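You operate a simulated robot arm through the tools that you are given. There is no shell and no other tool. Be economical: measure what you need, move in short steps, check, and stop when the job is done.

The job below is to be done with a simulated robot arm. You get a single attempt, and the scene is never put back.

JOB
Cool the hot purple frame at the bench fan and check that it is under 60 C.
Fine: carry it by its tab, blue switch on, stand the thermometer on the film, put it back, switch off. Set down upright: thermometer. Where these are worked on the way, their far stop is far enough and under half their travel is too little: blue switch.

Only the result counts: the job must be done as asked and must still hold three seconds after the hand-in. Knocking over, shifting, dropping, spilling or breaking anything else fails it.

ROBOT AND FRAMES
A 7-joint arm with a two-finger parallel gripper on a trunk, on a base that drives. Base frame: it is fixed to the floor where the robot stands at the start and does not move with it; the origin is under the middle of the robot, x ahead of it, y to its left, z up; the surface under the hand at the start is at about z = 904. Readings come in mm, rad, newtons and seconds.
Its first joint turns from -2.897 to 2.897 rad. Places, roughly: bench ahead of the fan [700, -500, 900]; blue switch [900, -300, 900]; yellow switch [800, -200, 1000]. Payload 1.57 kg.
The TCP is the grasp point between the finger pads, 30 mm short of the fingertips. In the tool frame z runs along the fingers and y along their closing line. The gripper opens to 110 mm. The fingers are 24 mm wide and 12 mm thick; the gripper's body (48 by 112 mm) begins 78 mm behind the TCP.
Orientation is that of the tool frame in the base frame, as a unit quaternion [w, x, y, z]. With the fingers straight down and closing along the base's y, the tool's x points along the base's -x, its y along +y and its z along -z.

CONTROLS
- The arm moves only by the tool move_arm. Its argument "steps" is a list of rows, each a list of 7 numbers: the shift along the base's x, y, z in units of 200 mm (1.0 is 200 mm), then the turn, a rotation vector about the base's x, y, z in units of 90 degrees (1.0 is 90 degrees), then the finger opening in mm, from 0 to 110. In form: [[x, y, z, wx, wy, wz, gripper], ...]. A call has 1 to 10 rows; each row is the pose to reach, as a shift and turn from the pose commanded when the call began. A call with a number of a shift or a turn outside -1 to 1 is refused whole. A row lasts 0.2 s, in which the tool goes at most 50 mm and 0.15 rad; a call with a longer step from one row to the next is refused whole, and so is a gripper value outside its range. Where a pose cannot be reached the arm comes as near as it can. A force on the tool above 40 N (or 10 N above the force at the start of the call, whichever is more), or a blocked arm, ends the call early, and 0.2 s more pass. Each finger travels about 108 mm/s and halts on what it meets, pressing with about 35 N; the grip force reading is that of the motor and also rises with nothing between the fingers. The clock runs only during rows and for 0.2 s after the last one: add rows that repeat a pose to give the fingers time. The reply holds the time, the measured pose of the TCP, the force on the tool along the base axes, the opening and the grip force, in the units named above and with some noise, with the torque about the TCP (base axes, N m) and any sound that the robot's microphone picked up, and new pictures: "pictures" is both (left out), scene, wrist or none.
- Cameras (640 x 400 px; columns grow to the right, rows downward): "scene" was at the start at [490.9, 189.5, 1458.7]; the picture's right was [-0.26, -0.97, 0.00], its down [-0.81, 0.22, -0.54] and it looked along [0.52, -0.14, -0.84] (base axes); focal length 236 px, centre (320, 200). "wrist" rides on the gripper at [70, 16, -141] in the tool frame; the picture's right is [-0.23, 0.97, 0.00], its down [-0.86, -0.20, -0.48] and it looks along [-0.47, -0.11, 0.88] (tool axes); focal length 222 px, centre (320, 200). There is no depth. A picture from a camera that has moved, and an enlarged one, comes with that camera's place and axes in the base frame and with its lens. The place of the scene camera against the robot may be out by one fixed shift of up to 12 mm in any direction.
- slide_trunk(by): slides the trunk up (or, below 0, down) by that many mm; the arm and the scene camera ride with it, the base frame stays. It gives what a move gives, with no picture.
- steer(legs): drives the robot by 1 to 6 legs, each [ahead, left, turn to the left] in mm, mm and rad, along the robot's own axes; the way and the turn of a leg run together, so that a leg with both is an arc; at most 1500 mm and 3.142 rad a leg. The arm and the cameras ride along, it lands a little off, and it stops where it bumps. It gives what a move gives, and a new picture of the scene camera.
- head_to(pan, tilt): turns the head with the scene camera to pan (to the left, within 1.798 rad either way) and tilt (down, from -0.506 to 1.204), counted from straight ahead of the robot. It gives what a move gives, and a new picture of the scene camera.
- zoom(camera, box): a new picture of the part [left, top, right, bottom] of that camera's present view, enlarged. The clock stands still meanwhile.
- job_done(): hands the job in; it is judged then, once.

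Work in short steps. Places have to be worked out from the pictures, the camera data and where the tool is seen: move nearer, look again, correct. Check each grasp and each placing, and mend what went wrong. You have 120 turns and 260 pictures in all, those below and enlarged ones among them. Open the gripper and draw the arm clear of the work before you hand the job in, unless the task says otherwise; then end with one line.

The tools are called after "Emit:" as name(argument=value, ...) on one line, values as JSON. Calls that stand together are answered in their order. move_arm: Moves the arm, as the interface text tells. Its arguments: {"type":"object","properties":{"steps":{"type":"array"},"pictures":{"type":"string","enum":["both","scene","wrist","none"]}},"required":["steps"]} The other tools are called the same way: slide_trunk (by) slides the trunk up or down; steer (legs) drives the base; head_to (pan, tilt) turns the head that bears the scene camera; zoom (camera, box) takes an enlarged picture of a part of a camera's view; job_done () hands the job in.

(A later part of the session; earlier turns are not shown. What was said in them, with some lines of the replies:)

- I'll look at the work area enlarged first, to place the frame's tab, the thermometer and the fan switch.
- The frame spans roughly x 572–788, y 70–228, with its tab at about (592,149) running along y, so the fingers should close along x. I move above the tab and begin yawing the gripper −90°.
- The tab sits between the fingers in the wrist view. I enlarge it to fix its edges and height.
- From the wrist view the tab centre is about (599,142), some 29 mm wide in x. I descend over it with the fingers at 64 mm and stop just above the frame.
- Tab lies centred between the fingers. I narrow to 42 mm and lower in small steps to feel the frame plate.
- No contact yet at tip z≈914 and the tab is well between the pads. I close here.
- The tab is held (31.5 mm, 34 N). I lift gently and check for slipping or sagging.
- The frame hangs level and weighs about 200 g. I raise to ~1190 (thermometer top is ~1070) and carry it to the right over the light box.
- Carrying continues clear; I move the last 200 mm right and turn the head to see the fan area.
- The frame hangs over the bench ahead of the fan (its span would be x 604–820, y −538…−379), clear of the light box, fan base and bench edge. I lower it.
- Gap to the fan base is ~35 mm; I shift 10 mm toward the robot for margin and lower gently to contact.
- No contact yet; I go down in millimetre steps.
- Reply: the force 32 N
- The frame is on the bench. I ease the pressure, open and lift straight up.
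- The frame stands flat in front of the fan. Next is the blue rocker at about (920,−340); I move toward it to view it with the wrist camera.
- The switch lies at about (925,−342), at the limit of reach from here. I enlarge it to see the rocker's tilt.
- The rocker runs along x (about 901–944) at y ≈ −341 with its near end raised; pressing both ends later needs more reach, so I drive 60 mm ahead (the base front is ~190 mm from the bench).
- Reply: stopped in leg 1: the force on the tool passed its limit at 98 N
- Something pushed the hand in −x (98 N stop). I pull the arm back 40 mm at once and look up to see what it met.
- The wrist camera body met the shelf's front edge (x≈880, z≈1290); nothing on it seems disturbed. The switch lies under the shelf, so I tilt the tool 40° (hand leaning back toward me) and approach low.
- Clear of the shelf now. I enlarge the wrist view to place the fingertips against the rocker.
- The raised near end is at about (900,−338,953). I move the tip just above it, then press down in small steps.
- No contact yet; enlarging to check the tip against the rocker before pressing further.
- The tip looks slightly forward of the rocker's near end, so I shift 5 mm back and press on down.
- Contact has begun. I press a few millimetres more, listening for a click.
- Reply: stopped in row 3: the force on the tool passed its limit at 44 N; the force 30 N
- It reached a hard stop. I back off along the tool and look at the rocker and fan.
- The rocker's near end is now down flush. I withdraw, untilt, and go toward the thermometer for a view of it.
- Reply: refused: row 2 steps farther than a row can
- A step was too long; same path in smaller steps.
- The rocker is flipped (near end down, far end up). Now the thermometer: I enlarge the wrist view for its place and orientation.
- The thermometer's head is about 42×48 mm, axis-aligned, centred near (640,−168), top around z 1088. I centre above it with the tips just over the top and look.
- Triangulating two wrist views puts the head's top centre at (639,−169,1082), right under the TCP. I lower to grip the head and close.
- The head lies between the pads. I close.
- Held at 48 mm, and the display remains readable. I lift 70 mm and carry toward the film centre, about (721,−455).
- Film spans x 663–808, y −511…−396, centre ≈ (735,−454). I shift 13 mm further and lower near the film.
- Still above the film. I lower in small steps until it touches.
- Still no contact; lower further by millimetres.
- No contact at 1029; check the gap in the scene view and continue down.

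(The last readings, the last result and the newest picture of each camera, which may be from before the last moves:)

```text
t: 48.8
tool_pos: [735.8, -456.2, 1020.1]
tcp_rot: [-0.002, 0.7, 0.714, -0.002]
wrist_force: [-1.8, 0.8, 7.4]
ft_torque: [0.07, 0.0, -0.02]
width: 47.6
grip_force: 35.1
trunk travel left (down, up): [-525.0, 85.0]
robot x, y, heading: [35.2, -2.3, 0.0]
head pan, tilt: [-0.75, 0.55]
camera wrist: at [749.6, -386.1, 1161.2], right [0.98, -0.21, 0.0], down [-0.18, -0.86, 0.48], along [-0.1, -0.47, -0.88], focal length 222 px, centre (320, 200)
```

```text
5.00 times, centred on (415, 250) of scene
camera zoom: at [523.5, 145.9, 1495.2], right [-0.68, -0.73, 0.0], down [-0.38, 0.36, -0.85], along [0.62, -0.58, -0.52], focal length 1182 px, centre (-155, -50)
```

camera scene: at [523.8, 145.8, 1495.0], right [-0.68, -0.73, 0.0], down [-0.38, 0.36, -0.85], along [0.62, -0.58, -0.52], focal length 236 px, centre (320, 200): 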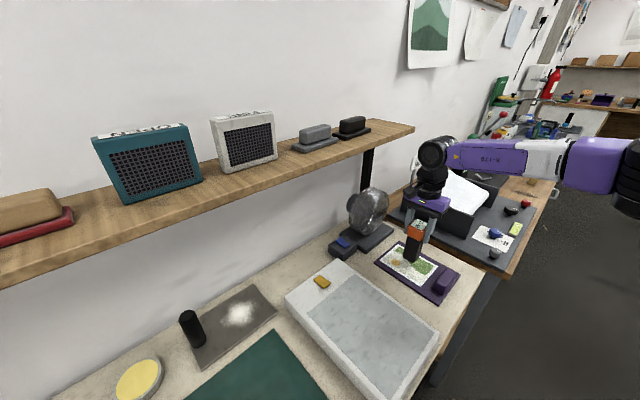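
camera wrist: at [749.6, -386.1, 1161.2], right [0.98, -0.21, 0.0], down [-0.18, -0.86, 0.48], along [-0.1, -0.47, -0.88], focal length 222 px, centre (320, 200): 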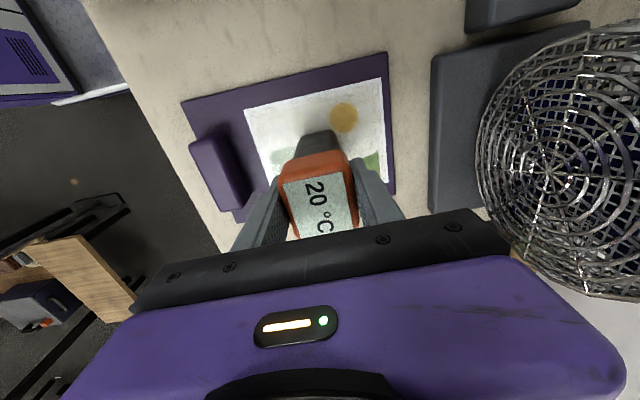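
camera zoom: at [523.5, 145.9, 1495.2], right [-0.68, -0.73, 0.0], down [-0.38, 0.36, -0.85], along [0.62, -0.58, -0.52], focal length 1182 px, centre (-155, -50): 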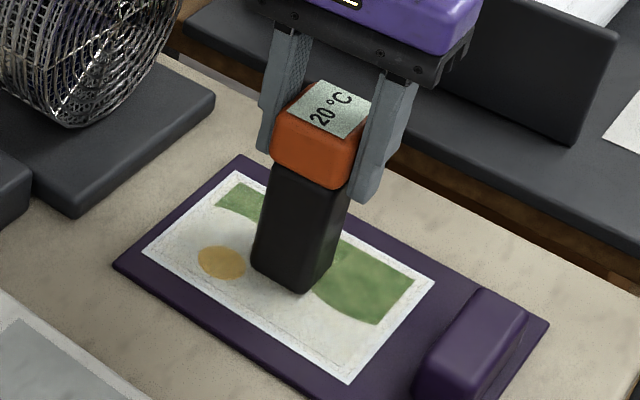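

Contact felt. I ease off 1 mm, open the fingers so it stands freely, and wait for the reading.

Emit:
move_arm(steps=[[0, 0, 0.003, 0, 0, 0, 40], [0, 0, 0.003, 0, 0, 0, 56], [0, 0, 0.003, 0, 0, 0, 66], [0, 0, 0.003, 0, 0, 0, 66], [0, 0, 0.003, 0, 0, 0, 66], [0, 0, 0.003, 0, 0, 0, 66]], pictures="wrist")

Emit:
move_arm(steps=[[0, 0, 0, 0, 0, 0, 66], [0, 0, 0, 0, 0, 0, 66], [0, 0, 0, 0, 0, 0, 66], [0, 0, 0, 0, 0, 0, 66], [0, 0, 0, 0, 0, 0, 66], [0, 0, 0, 0, 0, 0, 66], [0, 0, 0, 0, 0, 0, 66], [0, 0, 0, 0, 0, 0, 66], [0, 0, 0, 0, 0, 0, 66], [0, 0, 0, 0, 0, 0, 66]], pictures="wrist")

Emit:
zoom(camera="scene", box=[380, 210, 450, 290])

```text
t: 50.2
tool_pos: [734.6, -455.6, 1020.0]
tcp_rot: [-0.001, 0.7, 0.714, -0.001]
wrist_force: [-0.1, 0.1, 0.3]
ft_torque: [0.0, 0.0, -0.01]
width: 65.8
grip_force: 0.1
trunk travel left (down, up): [-525.0, 85.0]
robot x, y, heading: [35.0, 0.8, -0.007]
head pan, tilt: [-0.75, 0.55]
camera wrist: at [749.9, -385.9, 1161.0], right [0.98, -0.21, 0.0], down [-0.18, -0.86, 0.48], along [-0.1, -0.47, -0.88], focal length 222 px, centre (320, 200)
```

wrist: 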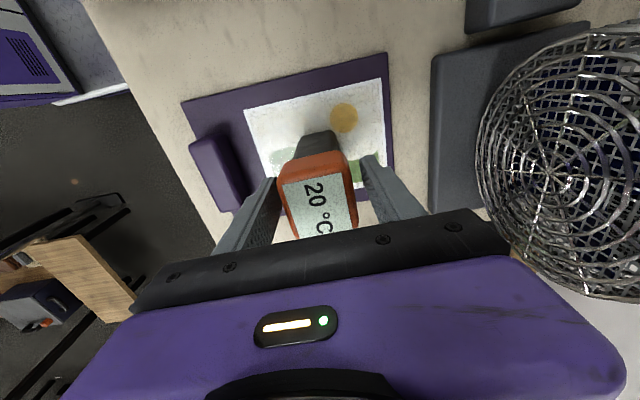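

```text
t: 52.4
tool_pos: [734.2, -455.5, 1020.0]
tcp_rot: [-0.001, 0.7, 0.714, -0.001]
wrist_force: [-0.1, -0.7, -0.8]
ft_torque: [0.01, -0.03, 0.0]
width: 66.1
grip_force: 0.1
trunk travel left (down, up): [-525.0, 85.0]
robot x, y, heading: [33.7, 0.9, -0.003]
head pan, tilt: [-0.75, 0.55]
camera wrist: at [749.9, -385.9, 1160.9], right [0.98, -0.21, 0.0], down [-0.18, -0.86, 0.48], along [-0.1, -0.47, -0.88], focal length 222 px, centre (320, 200)
```

wrist: 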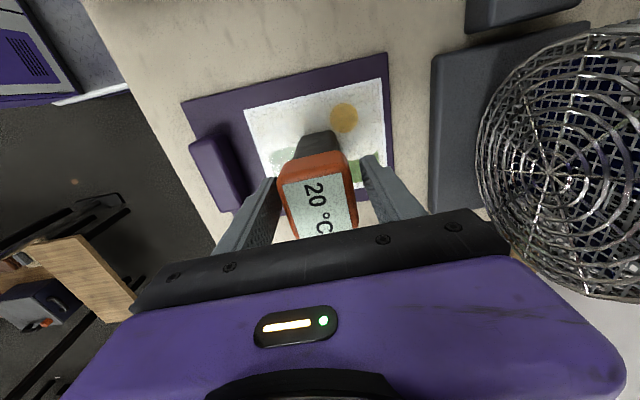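

```text
5.00 times, centred on (415, 250) of scene
camera zoom: at [523.8, 145.8, 1495.0], right [-0.68, -0.73, 0.0], down [-0.38, 0.36, -0.85], along [0.62, -0.58, -0.52], focal length 1182 px, centre (-155, -50)
```

zoom: 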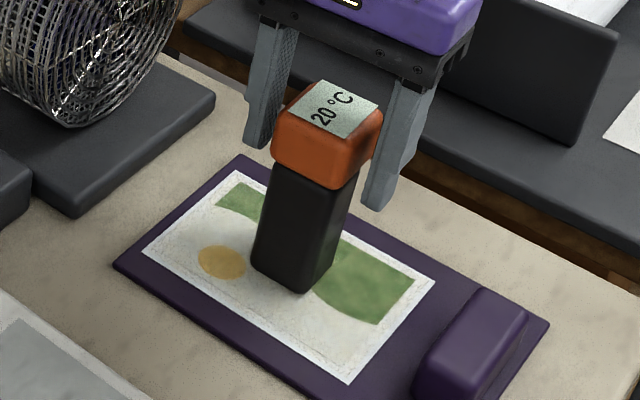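

It stands on the film by itself and reads 20 °C. I wait a few seconds more to be sure the reading is settled.

Emit:
move_arm(steps=[[0, 0, 0, 0, 0, 0, 66], [0, 0, 0, 0, 0, 0, 66], [0, 0, 0, 0, 0, 0, 66], [0, 0, 0, 0, 0, 0, 66], [0, 0, 0, 0, 0, 0, 66], [0, 0, 0, 0, 0, 0, 66], [0, 0, 0, 0, 0, 0, 66], [0, 0, 0, 0, 0, 0, 66], [0, 0, 0, 0, 0, 0, 66], [0, 0, 0, 0, 0, 0, 66]], pictures="none")

Emit:
move_arm(steps=[[0, 0, 0, 0, 0, 0, 66], [0, 0, 0, 0, 0, 0, 66], [0, 0, 0, 0, 0, 0, 66], [0, 0, 0, 0, 0, 0, 66], [0, 0, 0, 0, 0, 0, 66], [0, 0, 0, 0, 0, 0, 66], [0, 0, 0, 0, 0, 0, 66], [0, 0, 0, 0, 0, 0, 66], [0, 0, 0, 0, 0, 0, 66], [0, 0, 0, 0, 0, 0, 66]], pictures="none")

Emit:
zoom(camera="wrist", box=[250, 120, 390, 250])

```text
t: 54.6
tool_pos: [734.5, -456.0, 1018.1]
tcp_rot: [-0.001, 0.7, 0.714, -0.001]
wrist_force: [0.2, 0.0, 0.3]
ft_torque: [-0.01, 0.01, 0.01]
width: 66.1
grip_force: 0.1
trunk travel left (down, up): [-525.0, 85.0]
robot x, y, heading: [35.8, -2.4, -0.004]
head pan, tilt: [-0.75, 0.55]
```

```text
t: 56.8
tool_pos: [735.3, -455.5, 1020.2]
tcp_rot: [-0.002, 0.7, 0.714, -0.001]
wrist_force: [-0.8, 0.4, -0.7]
ft_torque: [-0.04, -0.01, -0.02]
width: 66.0
grip_force: 0.2
trunk travel left (down, up): [-525.0, 85.0]
robot x, y, heading: [37.5, -1.9, 0.001]
head pan, tilt: [-0.75, 0.55]
```

```text
3.08 times, centred on (320, 185) of wrist
camera zoom: at [749.9, -385.9, 1161.0], right [0.98, -0.21, 0.0], down [-0.18, -0.86, 0.48], along [-0.1, -0.47, -0.88], focal length 684 px, centre (320, 246)
```

zoom: 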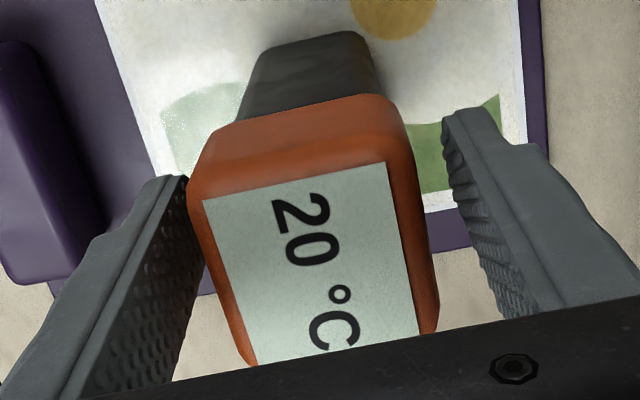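

Steady 20 °C, well under 60. Now I regrip the thermometer and lift it off.

Emit:
move_arm(steps=[[0, 0, 0, 0, 0, 0, 50], [0, 0, 0, 0, 0, 0, 30], [0, 0, 0, 0, 0, 0, 25], [0, 0, 0, 0, 0, 0, 25], [0, 0, 0.05, 0, 0, 0, 25], [0, 0, 0.25, 0, 0, 0, 25], [0, 0, 0.45, 0, 0, 0, 25], [0, 0, 0.6, 0, 0, 0, 25]], pictures="wrist")

Emit:
move_arm(steps=[[-0.06, 0.15, 0, 0, 0, 0, 25], [-0.12, 0.3, 0, 0, 0, 0, 25], [-0.18, 0.45, 0, 0, 0, 0, 25], [-0.24, 0.6, 0, 0, 0, 0, 25], [-0.3, 0.75, 0, 0, 0, 0, 25], [-0.36, 0.88, 0, 0, 0, 0, 25], [-0.42, 1.0, 0, 0, 0, 0, 25]], pictures="none")

Emit:
move_arm(steps=[[-0.03, 0.15, 0, 0, 0, 0, 25], [-0.056, 0.3, 0, 0, 0, 0, 25], [-0.056, 0.437, 0, 0, 0, 0, 25], [-0.056, 0.437, 0, 0, 0, 0, 25]])

```text
t: 58.6
tool_pos: [734.9, -454.8, 1138.8]
tcp_rot: [-0.003, 0.7, 0.714, -0.002]
wrist_force: [0.5, -0.7, -1.6]
ft_torque: [0.03, -0.02, 0.0]
width: 47.7
grip_force: 34.9
trunk travel left (down, up): [-525.0, 85.0]
robot x, y, heading: [33.2, -1.2, -0.001]
head pan, tilt: [-0.75, 0.55]
camera wrist: at [749.9, -385.0, 1281.1], right [0.98, -0.21, 0.0], down [-0.18, -0.86, 0.48], along [-0.1, -0.47, -0.88], focal length 222 px, centre (320, 200)
```

wrist: 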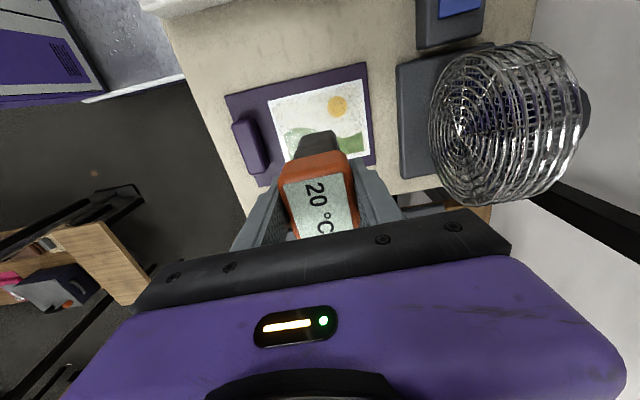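

```text
t: 60.2
tool_pos: [650.8, -255.5, 1138.2]
tcp_rot: [-0.001, 0.7, 0.714, -0.001]
wrist_force: [-1.2, 0.4, -1.2]
ft_torque: [-0.03, -0.01, 0.0]
width: 47.6
grip_force: 35.0
trunk travel left (down, up): [-525.0, 85.0]
robot x, y, heading: [36.1, 1.1, -0.002]
head pan, tilt: [-0.75, 0.55]
```

```text
t: 61.2
tool_pos: [638.6, -167.2, 1137.4]
tcp_rot: [-0.001, 0.7, 0.714, -0.001]
wrist_force: [-0.3, 0.3, -2.5]
ft_torque: [-0.02, 0.03, -0.03]
width: 47.9
grip_force: 35.2
trunk travel left (down, up): [-525.0, 85.0]
robot x, y, heading: [31.2, -1.3, -0.003]
head pan, tilt: [-0.75, 0.55]
camera scene: at [523.8, 145.8, 1495.0], right [-0.68, -0.73, 0.0], down [-0.38, 0.36, -0.85], along [0.62, -0.58, -0.52], focal length 236 px, centre (320, 200)
camera wrist: at [653.4, -98.8, 1280.2], right [0.98, -0.21, 0.0], down [-0.18, -0.86, 0.48], along [-0.1, -0.47, -0.88], focal length 222 px, centre (320, 200)
```

scene: 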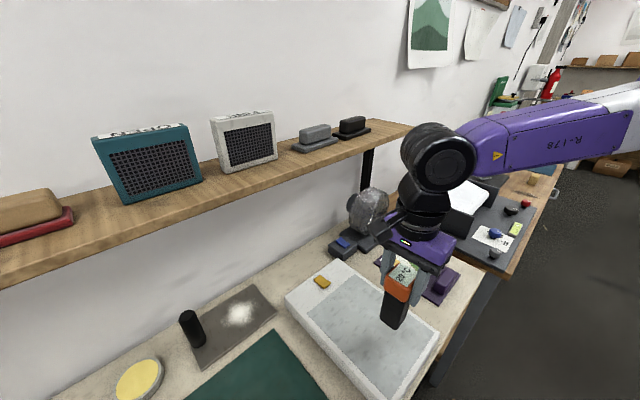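
wrist: 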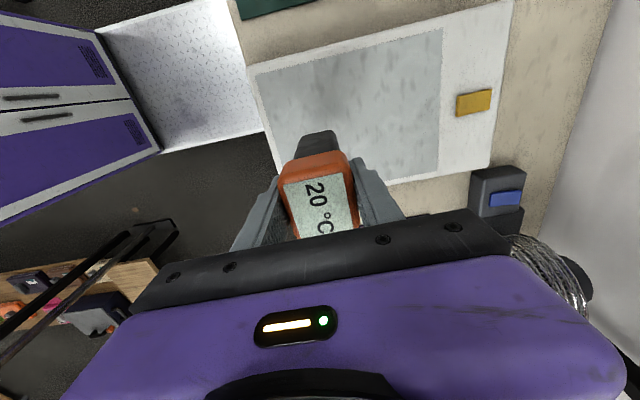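

Above its old place. I lower it to just above the light box, then feel for contact.

Emit:
move_arm(steps=[[0, 0, -0.15, 0, 0, 0, 25], [0, 0, -0.28, 0, 0, 0, 25], [0, 0, -0.335, 0, 0, 0, 25], [0, 0, -0.345, 0, 0, 0, 25]], pictures="none")

Emit:
move_arm(steps=[[0, 0, -0.005, 0, 0, 0, 25], [0, 0, -0.01, 0, 0, 0, 25]], pictures="none")

```text
t: 62.2
tool_pos: [639.5, -169.2, 1070.7]
tcp_rot: [-0.002, 0.7, 0.714, -0.002]
wrist_force: [-0.2, 0.3, -1.7]
ft_torque: [0.01, 0.03, -0.01]
width: 47.9
grip_force: 35.3
trunk travel left (down, up): [-525.0, 85.0]
robot x, y, heading: [32.2, -0.4, 0.001]
head pan, tilt: [-0.75, 0.55]
```

```text
t: 62.8
tool_pos: [639.7, -167.9, 1067.3]
tcp_rot: [-0.001, 0.7, 0.714, -0.001]
wrist_force: [-1.2, 0.4, -2.0]
ft_torque: [0.0, 0.03, -0.01]
width: 47.8
grip_force: 35.4
trunk travel left (down, up): [-525.0, 85.0]
robot x, y, heading: [34.0, 0.7, 0.001]
head pan, tilt: [-0.75, 0.55]
```

Emit:
move_arm(steps=[[0, 0, -0.005, 0, 0, 0, 25], [0, 0, -0.008, 0, 0, 0, 25]], pictures="none")

Emit:
move_arm(steps=[[0, 0, -0.004, 0, 0, 0, 25], [0, 0, -0.006, 0, 0, 0, 25]], pictures="none")

```text
t: 63.4
tool_pos: [638.0, -167.8, 1066.7]
tcp_rot: [-0.001, 0.7, 0.714, -0.001]
wrist_force: [0.3, 0.0, -1.8]
ft_torque: [0.03, -0.02, -0.01]
width: 47.8
grip_force: 34.9
trunk travel left (down, up): [-525.0, 85.0]
robot x, y, heading: [34.3, -0.3, -0.002]
head pan, tilt: [-0.75, 0.55]
```

```text
t: 64.0
tool_pos: [638.8, -168.2, 1066.4]
tcp_rot: [-0.002, 0.7, 0.714, -0.001]
wrist_force: [-0.3, -0.3, -1.8]
ft_torque: [0.02, 0.01, 0.01]
width: 47.8
grip_force: 34.7
trunk travel left (down, up): [-525.0, 85.0]
robot x, y, heading: [37.6, 3.8, -0.005]
head pan, tilt: [-0.75, 0.55]
```

Emit:
move_arm(steps=[[0, 0, -0.005, 0, 0, 0, 25], [0, 0, -0.008, 0, 0, 0, 25]], pictures="none")

Emit:
zoom(camera="scene", box=[350, 260, 440, 360])

```text
t: 64.6
tool_pos: [638.1, -169.2, 1063.8]
tcp_rot: [-0.001, 0.7, 0.714, -0.001]
wrist_force: [-0.4, -0.4, -2.4]
ft_torque: [0.0, 0.0, -0.04]
width: 47.4
grip_force: 35.1
trunk travel left (down, up): [-525.0, 85.0]
robot x, y, heading: [34.5, 1.1, -0.001]
head pan, tilt: [-0.75, 0.55]
```

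```text
4.00 times, centred on (395, 310) of scene
camera zoom: at [523.8, 145.8, 1495.0], right [-0.68, -0.73, 0.0], down [-0.38, 0.36, -0.85], along [0.62, -0.58, -0.52], focal length 946 px, centre (20, -240)
```

zoom: 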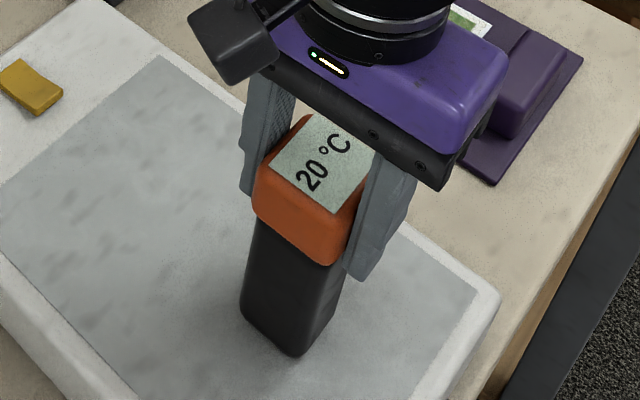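

Nearly down; a little further until it touches.

Emit:
move_arm(steps=[[0, 0, -0.005, 0, 0, 0, 25], [0, 0, -0.007, 0, 0, 0, 25]], pictures="none")

Emit:
move_arm(steps=[[0, 0, -0.004, 0, 0, 0, 25], [0, 0, -0.007, 0, 0, 0, 25]], pictures="none")

```text
t: 65.2
tool_pos: [638.2, -168.3, 1063.2]
tcp_rot: [-0.002, 0.7, 0.715, 0.0]
wrist_force: [-2.6, -1.4, 9.5]
ft_torque: [-0.1, 0.08, -0.05]
width: 47.7
grip_force: 35.1
trunk travel left (down, up): [-525.0, 85.0]
robot x, y, heading: [37.1, 0.8, -0.004]
head pan, tilt: [-0.75, 0.55]
```

```text
t: 65.8
tool_pos: [638.0, -167.4, 1063.0]
tcp_rot: [0.0, 0.7, 0.714, 0.0]
wrist_force: [-2.4, -1.5, 25.2]
ft_torque: [-0.02, -0.01, -0.03]
width: 47.4
grip_force: 35.3
trunk travel left (down, up): [-525.0, 85.0]
robot x, y, heading: [38.8, 0.1, -0.004]
head pan, tilt: [-0.75, 0.55]
```

It stands on the light box. I ease off, open and rise clear.

Emit:
move_arm(steps=[[0, 0, 0.008, 0, 0, 0, 35], [0, 0, 0.008, 0, 0, 0, 55], [0, 0, 0.008, 0, 0, 0, 75], [0, 0, 0.008, 0, 0, 0, 80], [0, 0, 0.1, 0, 0, 0, 80], [0, 0, 0.25, 0, 0, 0, 80], [0, 0, 0.45, 0, 0, 0, 80]])

Emit:
zoom(camera="scene", box=[325, 220, 365, 270])

```text
t: 67.4
tool_pos: [639.1, -169.1, 1151.6]
tcp_rot: [-0.002, 0.7, 0.714, -0.002]
wrist_force: [0.3, -0.6, 0.9]
ft_torque: [0.01, -0.03, -0.03]
width: 80.0
grip_force: 0.0
trunk travel left (down, up): [-525.0, 85.0]
robot x, y, heading: [32.7, 1.8, -0.005]
head pan, tilt: [-0.75, 0.55]
camera scene: at [523.9, 145.7, 1494.9], right [-0.68, -0.73, 0.0], down [-0.38, 0.36, -0.85], along [0.62, -0.58, -0.52], focal length 236 px, centre (320, 200)
camera wrist: at [656.3, -99.6, 1292.4], right [0.98, -0.21, 0.0], down [-0.18, -0.86, 0.48], along [-0.1, -0.47, -0.88], focal length 222 px, centre (320, 200)
```

scene: 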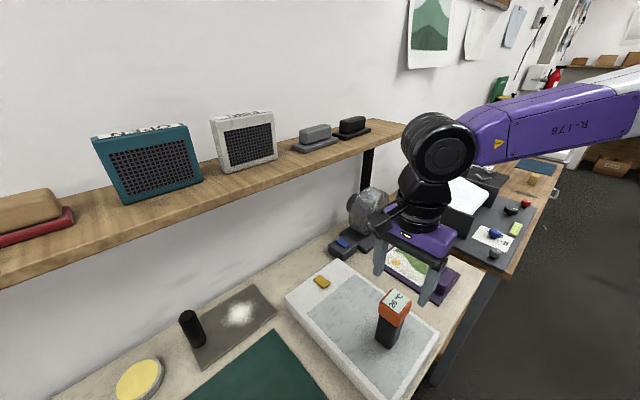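
wrist: 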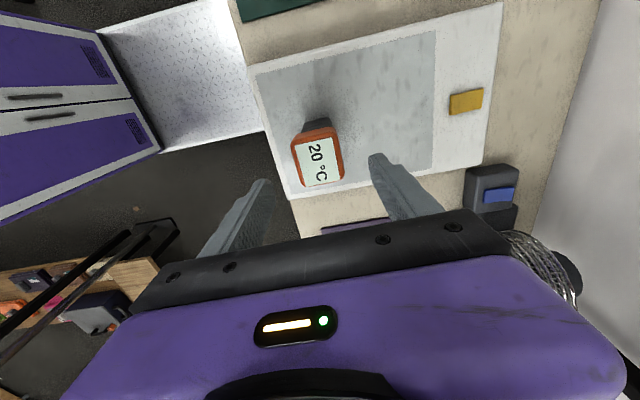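

```text
8.00 times, centred on (345, 245) of scene
camera zoom: at [523.9, 145.7, 1494.9], right [-0.68, -0.73, 0.0], down [-0.38, 0.36, -0.85], along [0.62, -0.58, -0.52], focal length 1892 px, centre (120, -160)
```

zoom: 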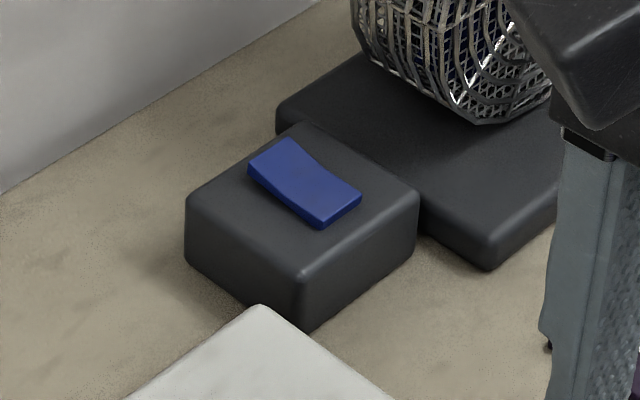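

The thermometer is back upright at its place. Now switching off: I tilt the closed fingers again and go for the rocker's raised far end (x≈938, y≈−337).

Emit:
move_arm(steps=[[0.161, -0.131, 0, 0, -0.089, 0, 50], [0.322, -0.262, 0, 0, -0.178, 0, 20], [0.483, -0.393, 0, 0, -0.267, 0, 0], [0.644, -0.524, 0, 0, -0.356, 0, 0], [0.805, -0.655, 0, 0, -0.444, 0, 0]], pictures="none")

Emit:
move_arm(steps=[[0.117, -0.058, -0.17, 0, 0, 0, 0], [0.234, -0.117, -0.34, 0, 0, 0, 0], [0.35, -0.175, -0.51, 0, 0, 0, 0], [0.5, -0.175, -0.61, 0, 0, 0, 0], [0.64, -0.175, -0.68, 0, 0, 0, 0]])

Emit:
zoom(camera="wrist", box=[240, 100, 400, 230])

Emit:
zoom(camera="scene", box=[310, 180, 420, 280])

```text
t: 68.6
tool_pos: [801.6, -299.7, 1153.7]
tcp_rot: [0.243, 0.658, 0.672, 0.238]
wrist_force: [-0.2, 0.1, -0.1]
ft_torque: [-0.02, -0.01, 0.03]
width: 0.1
grip_force: 21.6
trunk travel left (down, up): [-525.0, 85.0]
robot x, y, heading: [34.7, -0.7, -0.0]
head pan, tilt: [-0.75, 0.55]
```

```text
t: 69.8
tool_pos: [928.2, -335.2, 1016.1]
tcp_rot: [0.243, 0.659, 0.671, 0.238]
wrist_force: [0.5, -0.1, -0.1]
ft_torque: [0.0, -0.01, -0.01]
width: 0.0
grip_force: 21.8
trunk travel left (down, up): [-525.0, 85.0]
robot x, y, heading: [33.5, -1.3, 0.004]
head pan, tilt: [-0.75, 0.55]
camera scene: at [523.5, 145.6, 1495.1], right [-0.68, -0.73, 0.0], down [-0.38, 0.36, -0.85], along [0.62, -0.58, -0.52], focal length 236 px, centre (320, 200)
camera wrist: at [848.1, -265.6, 1134.3], right [0.75, -0.21, 0.63], down [-0.45, -0.86, 0.25], along [0.48, -0.47, -0.74], focal length 222 px, centre (320, 200)
```

scene: 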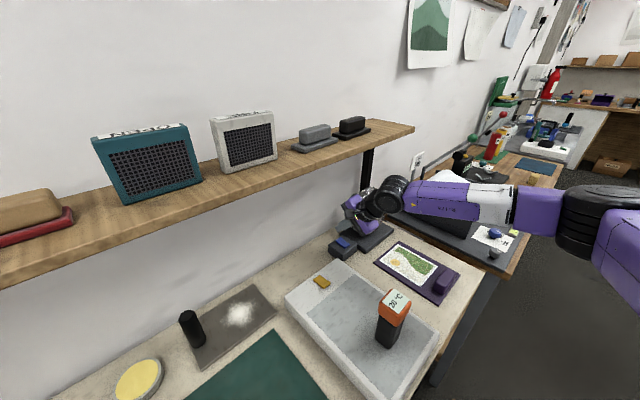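
wrist: 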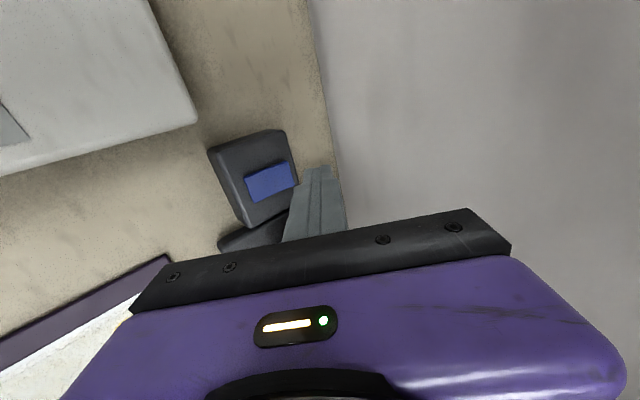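

```text
3.08 times, centred on (320, 165) of wrist
camera zoom: at [848.1, -265.6, 1134.3], right [0.75, -0.21, 0.63], down [-0.45, -0.86, 0.25], along [0.48, -0.47, -0.74], focal length 684 px, centre (320, 308)
```

zoom: 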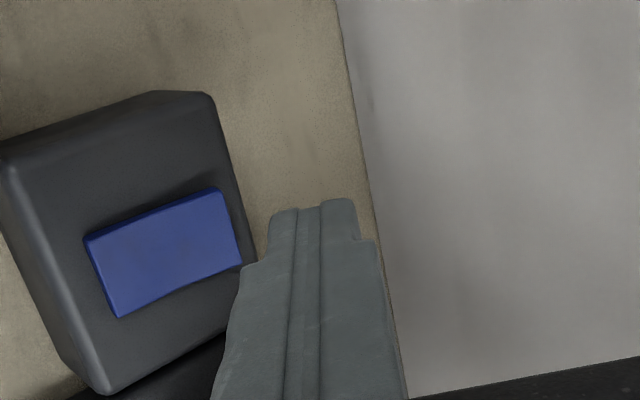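

```text
4.00 times, centred on (365, 230) of scene
camera zoom: at [523.5, 145.6, 1495.1], right [-0.68, -0.73, 0.0], down [-0.38, 0.36, -0.85], along [0.62, -0.58, -0.52], focal length 946 px, centre (140, 80)
```

zoom: 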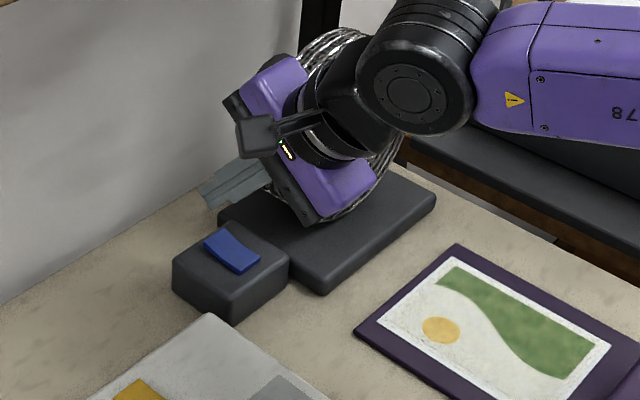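

The rocker spans x≈899–939. I aim the contact at x≈932 and press down.

Emit:
move_arm(steps=[[-0.03, -0.005, -0.06, 0, 0, 0, 0], [-0.03, -0.005, -0.13, 0, 0, 0, 0], [-0.03, -0.005, -0.16, 0, 0, 0, 0]], pictures="none")

Emit:
zoom(camera="wrist", box=[240, 100, 400, 230])

Emit:
move_arm(steps=[[0, 0, -0.015, 0, 0, 0, 0], [0, 0, -0.03, 0, 0, 0, 0], [0, 0, -0.04, 0, 0, 0, 0], [0, 0, -0.05, 0, 0, 0, 0], [0, 0, -0.06, 0, 0, 0, 0]], pictures="wrist")

```text
t: 70.6
tool_pos: [921.9, -335.3, 985.0]
tcp_rot: [0.243, 0.658, 0.672, 0.238]
wrist_force: [-0.7, -0.1, 0.5]
ft_torque: [-0.03, 0.01, -0.04]
width: 0.1
grip_force: 20.8
trunk travel left (down, up): [-525.0, 85.0]
robot x, y, heading: [36.5, -1.4, -0.004]
head pan, tilt: [-0.75, 0.55]
```

```text
3.08 times, centred on (320, 165) of wrist
camera zoom: at [843.2, -266.1, 1102.4], right [0.75, -0.21, 0.63], down [-0.45, -0.86, 0.25], along [0.48, -0.47, -0.74], focal length 684 px, centre (320, 308)
```

zoom: 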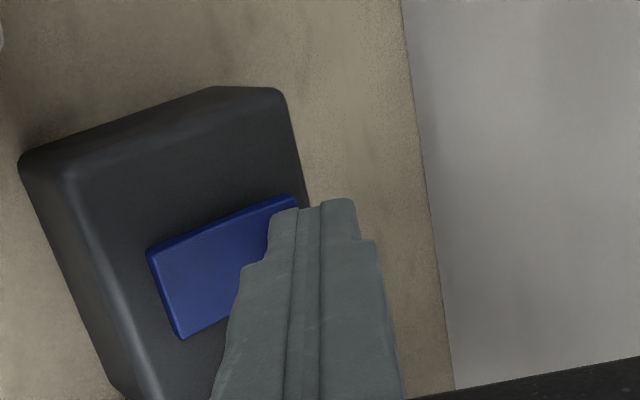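

```text
t: 71.9
tool_pos: [924.2, -335.8, 975.6]
tcp_rot: [0.246, 0.657, 0.67, 0.241]
wrist_force: [-4.0, 0.7, 12.4]
ft_torque: [0.16, 0.01, 0.02]
width: 0.1
grip_force: 20.7
trunk travel left (down, up): [-525.0, 85.0]
robot x, y, heading: [33.7, -1.3, -0.001]
head pan, tilt: [-0.75, 0.55]
stopped in row 5: the force on the tool passed its limit at 41 N (the readings are from after the stop); the commanded pose is now the measured one
camera wrist: at [843.8, -266.5, 1093.7], right [0.75, -0.21, 0.63], down [-0.45, -0.86, 0.25], along [0.49, -0.47, -0.73], focal length 222 px, centre (320, 200)
```

wrist: 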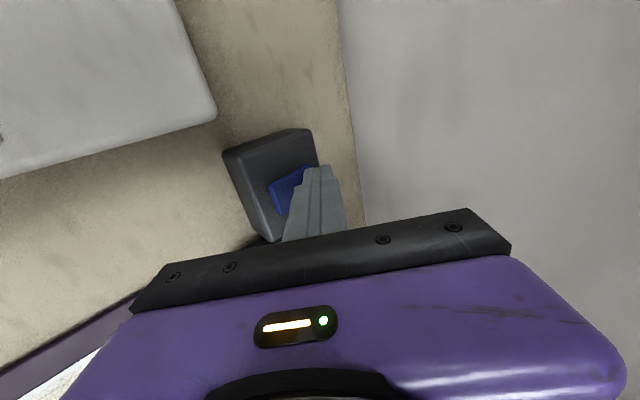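

Hard stop reached. I withdraw up and back and check that the near end is raised again.

Emit:
move_arm(steps=[[-0.02, 0.0, 0.08, 0, 0, 0, 0], [-0.1, 0.02, 0.22, 0, 0, 0, 0], [-0.25, 0.05, 0.32, 0, 0, 0, 0], [-0.4, 0.1, 0.42, 0, 0, 0, 0], [-0.55, 0.15, 0.52, 0, 0, 0, 0], [-0.7, 0.2, 0.6, 0, 0, 0, 0]])

Emit:
zoom(camera="scene", box=[325, 220, 365, 270])

Emit:
zoom(camera="wrist", box=[250, 60, 410, 190])

```text
t: 73.3
tool_pos: [783.3, -295.2, 1098.6]
tcp_rot: [0.244, 0.658, 0.671, 0.241]
wrist_force: [-0.2, -1.0, 0.1]
ft_torque: [0.0, 0.0, 0.0]
width: 0.0
grip_force: 21.4
trunk travel left (down, up): [-525.0, 85.0]
robot x, y, heading: [35.5, 1.1, 0.001]
head pan, tilt: [-0.75, 0.55]
camera scene: at [523.9, 145.8, 1494.8], right [-0.68, -0.73, 0.0], down [-0.38, 0.36, -0.85], along [0.62, -0.58, -0.52], focal length 236 px, centre (320, 200)
camera wrist: at [703.3, -225.0, 1214.8], right [0.75, -0.21, 0.63], down [-0.45, -0.86, 0.25], along [0.49, -0.47, -0.74], focal length 222 px, centre (320, 200)
```

scene: 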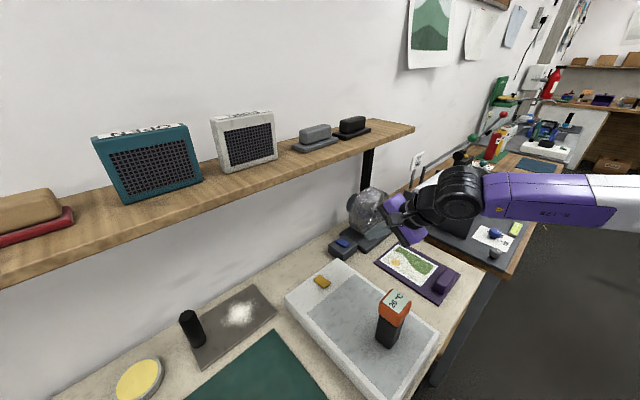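
wrist: 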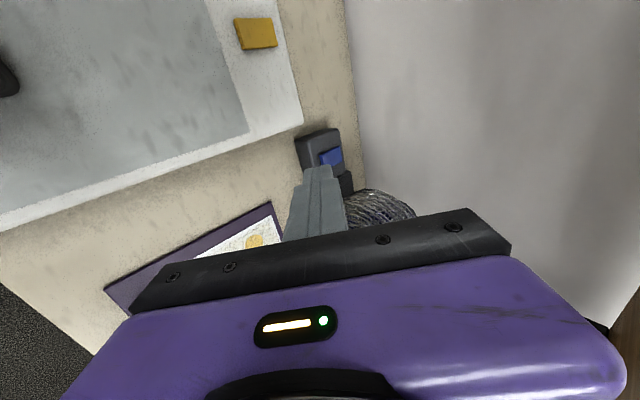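

```text
8.00 times, centred on (345, 245) of scene
camera zoom: at [523.9, 145.8, 1494.8], right [-0.68, -0.73, 0.0], down [-0.38, 0.36, -0.85], along [0.62, -0.58, -0.52], focal length 1892 px, centre (120, -160)
```

zoom: 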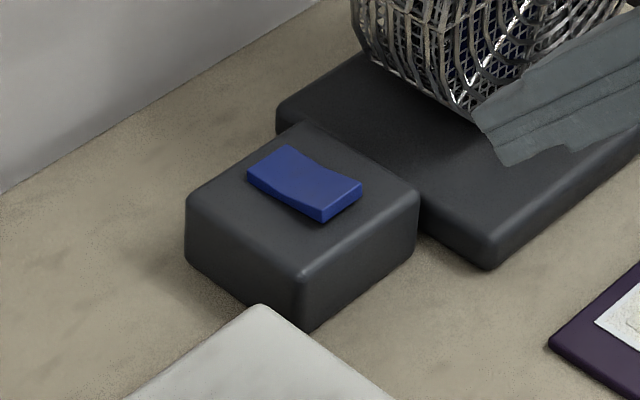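

```text
3.08 times, centred on (330, 125) of wrist
camera zoom: at [703.3, -225.0, 1214.8], right [0.75, -0.21, 0.63], down [-0.45, -0.86, 0.25], along [0.49, -0.47, -0.74], focal length 684 px, centre (289, 431)
```

zoom: 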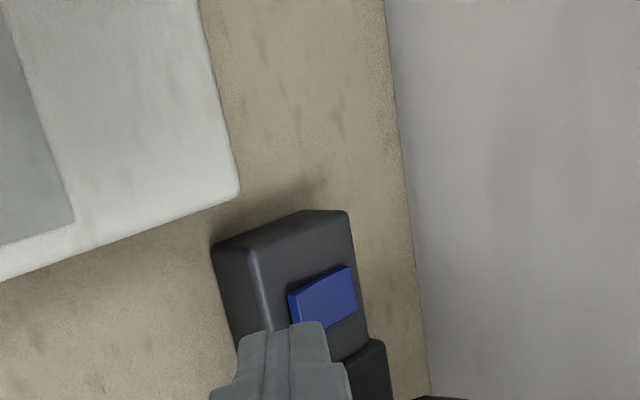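

The near end is raised again, far end down: switched off. Everything else stands as it should; I open the gripper, draw the arm up and clear, and take a last look.

Emit:
move_arm(steps=[[-0.12, 0, 0.12, 0, 0, 0, 20], [-0.24, 0, 0.24, 0, 0, 0, 50], [-0.36, 0, 0.36, 0, 0, 0, 80], [-0.48, 0, 0.5, 0, 0, 0, 80], [-0.5, 0, 0.65, 0, 0, 0, 80]], pictures="none")

Emit:
head_to(pan=-0.65, tilt=0.85)

Emit:
zoom(camera="scene", box=[250, 60, 530, 260])

```text
t: 74.5
tool_pos: [683.1, -295.1, 1226.0]
tcp_rot: [0.244, 0.657, 0.671, 0.24]
wrist_force: [-0.2, -0.4, 0.1]
ft_torque: [0.03, -0.01, 0.0]
width: 80.0
grip_force: 0.0
trunk travel left (down, up): [-525.0, 85.0]
robot x, y, heading: [36.0, -2.4, -0.0]
head pan, tilt: [-0.75, 0.55]
```

```text
t: 75.3
tool_pos: [683.1, -293.9, 1226.0]
tcp_rot: [0.244, 0.658, 0.671, 0.24]
wrist_force: [-0.3, -0.4, 0.0]
ft_torque: [-0.01, -0.01, -0.03]
width: 80.0
grip_force: 0.0
trunk travel left (down, up): [-525.0, 85.0]
robot x, y, heading: [32.3, -0.5, -0.005]
head pan, tilt: [-0.649, 0.85]
camera scene: at [520.2, 159.8, 1469.7], right [-0.61, -0.8, 0.0], down [-0.6, 0.45, -0.66], along [0.53, -0.4, -0.75], focal length 236 px, centre (320, 200)
```

scene: 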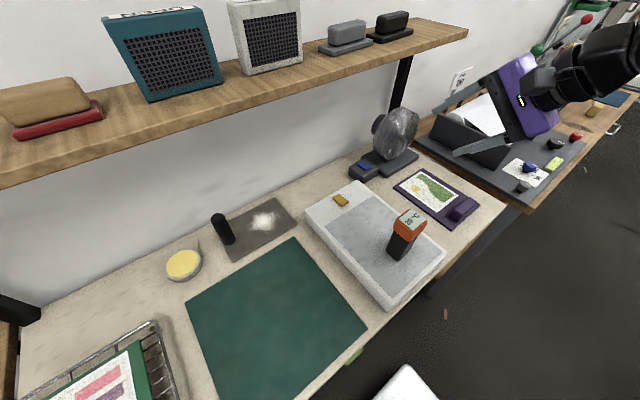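

```text
2.00 times, centred on (390, 160) of scene
camera zoom: at [520.2, 159.8, 1469.7], right [-0.61, -0.8, 0.0], down [-0.6, 0.45, -0.66], along [0.53, -0.4, -0.75], focal length 473 px, centre (180, 280)
```

zoom: 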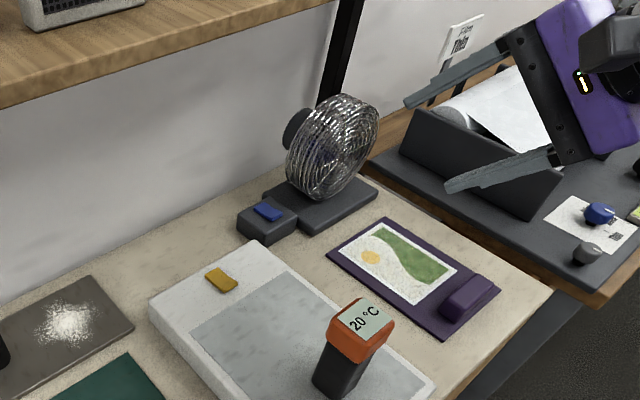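

All is in place: the frame is cooled in front of the fan, the thermometer stands upright in its spot, the rocker is off and the arm is clear. I hand the job in.

Emit:
job_done()

```text
The job is handed in.
```

I cooled the purple frame at the bench fan, and the thermometer read a steady 20 °C on the film. The frame is still in front of the fan, as I took "put it back" to mean the thermometer, which stands upright back on the light box. The blue switch is off; the wrist camera bumped the shelf edge once, and nothing on the shelf looks moved.
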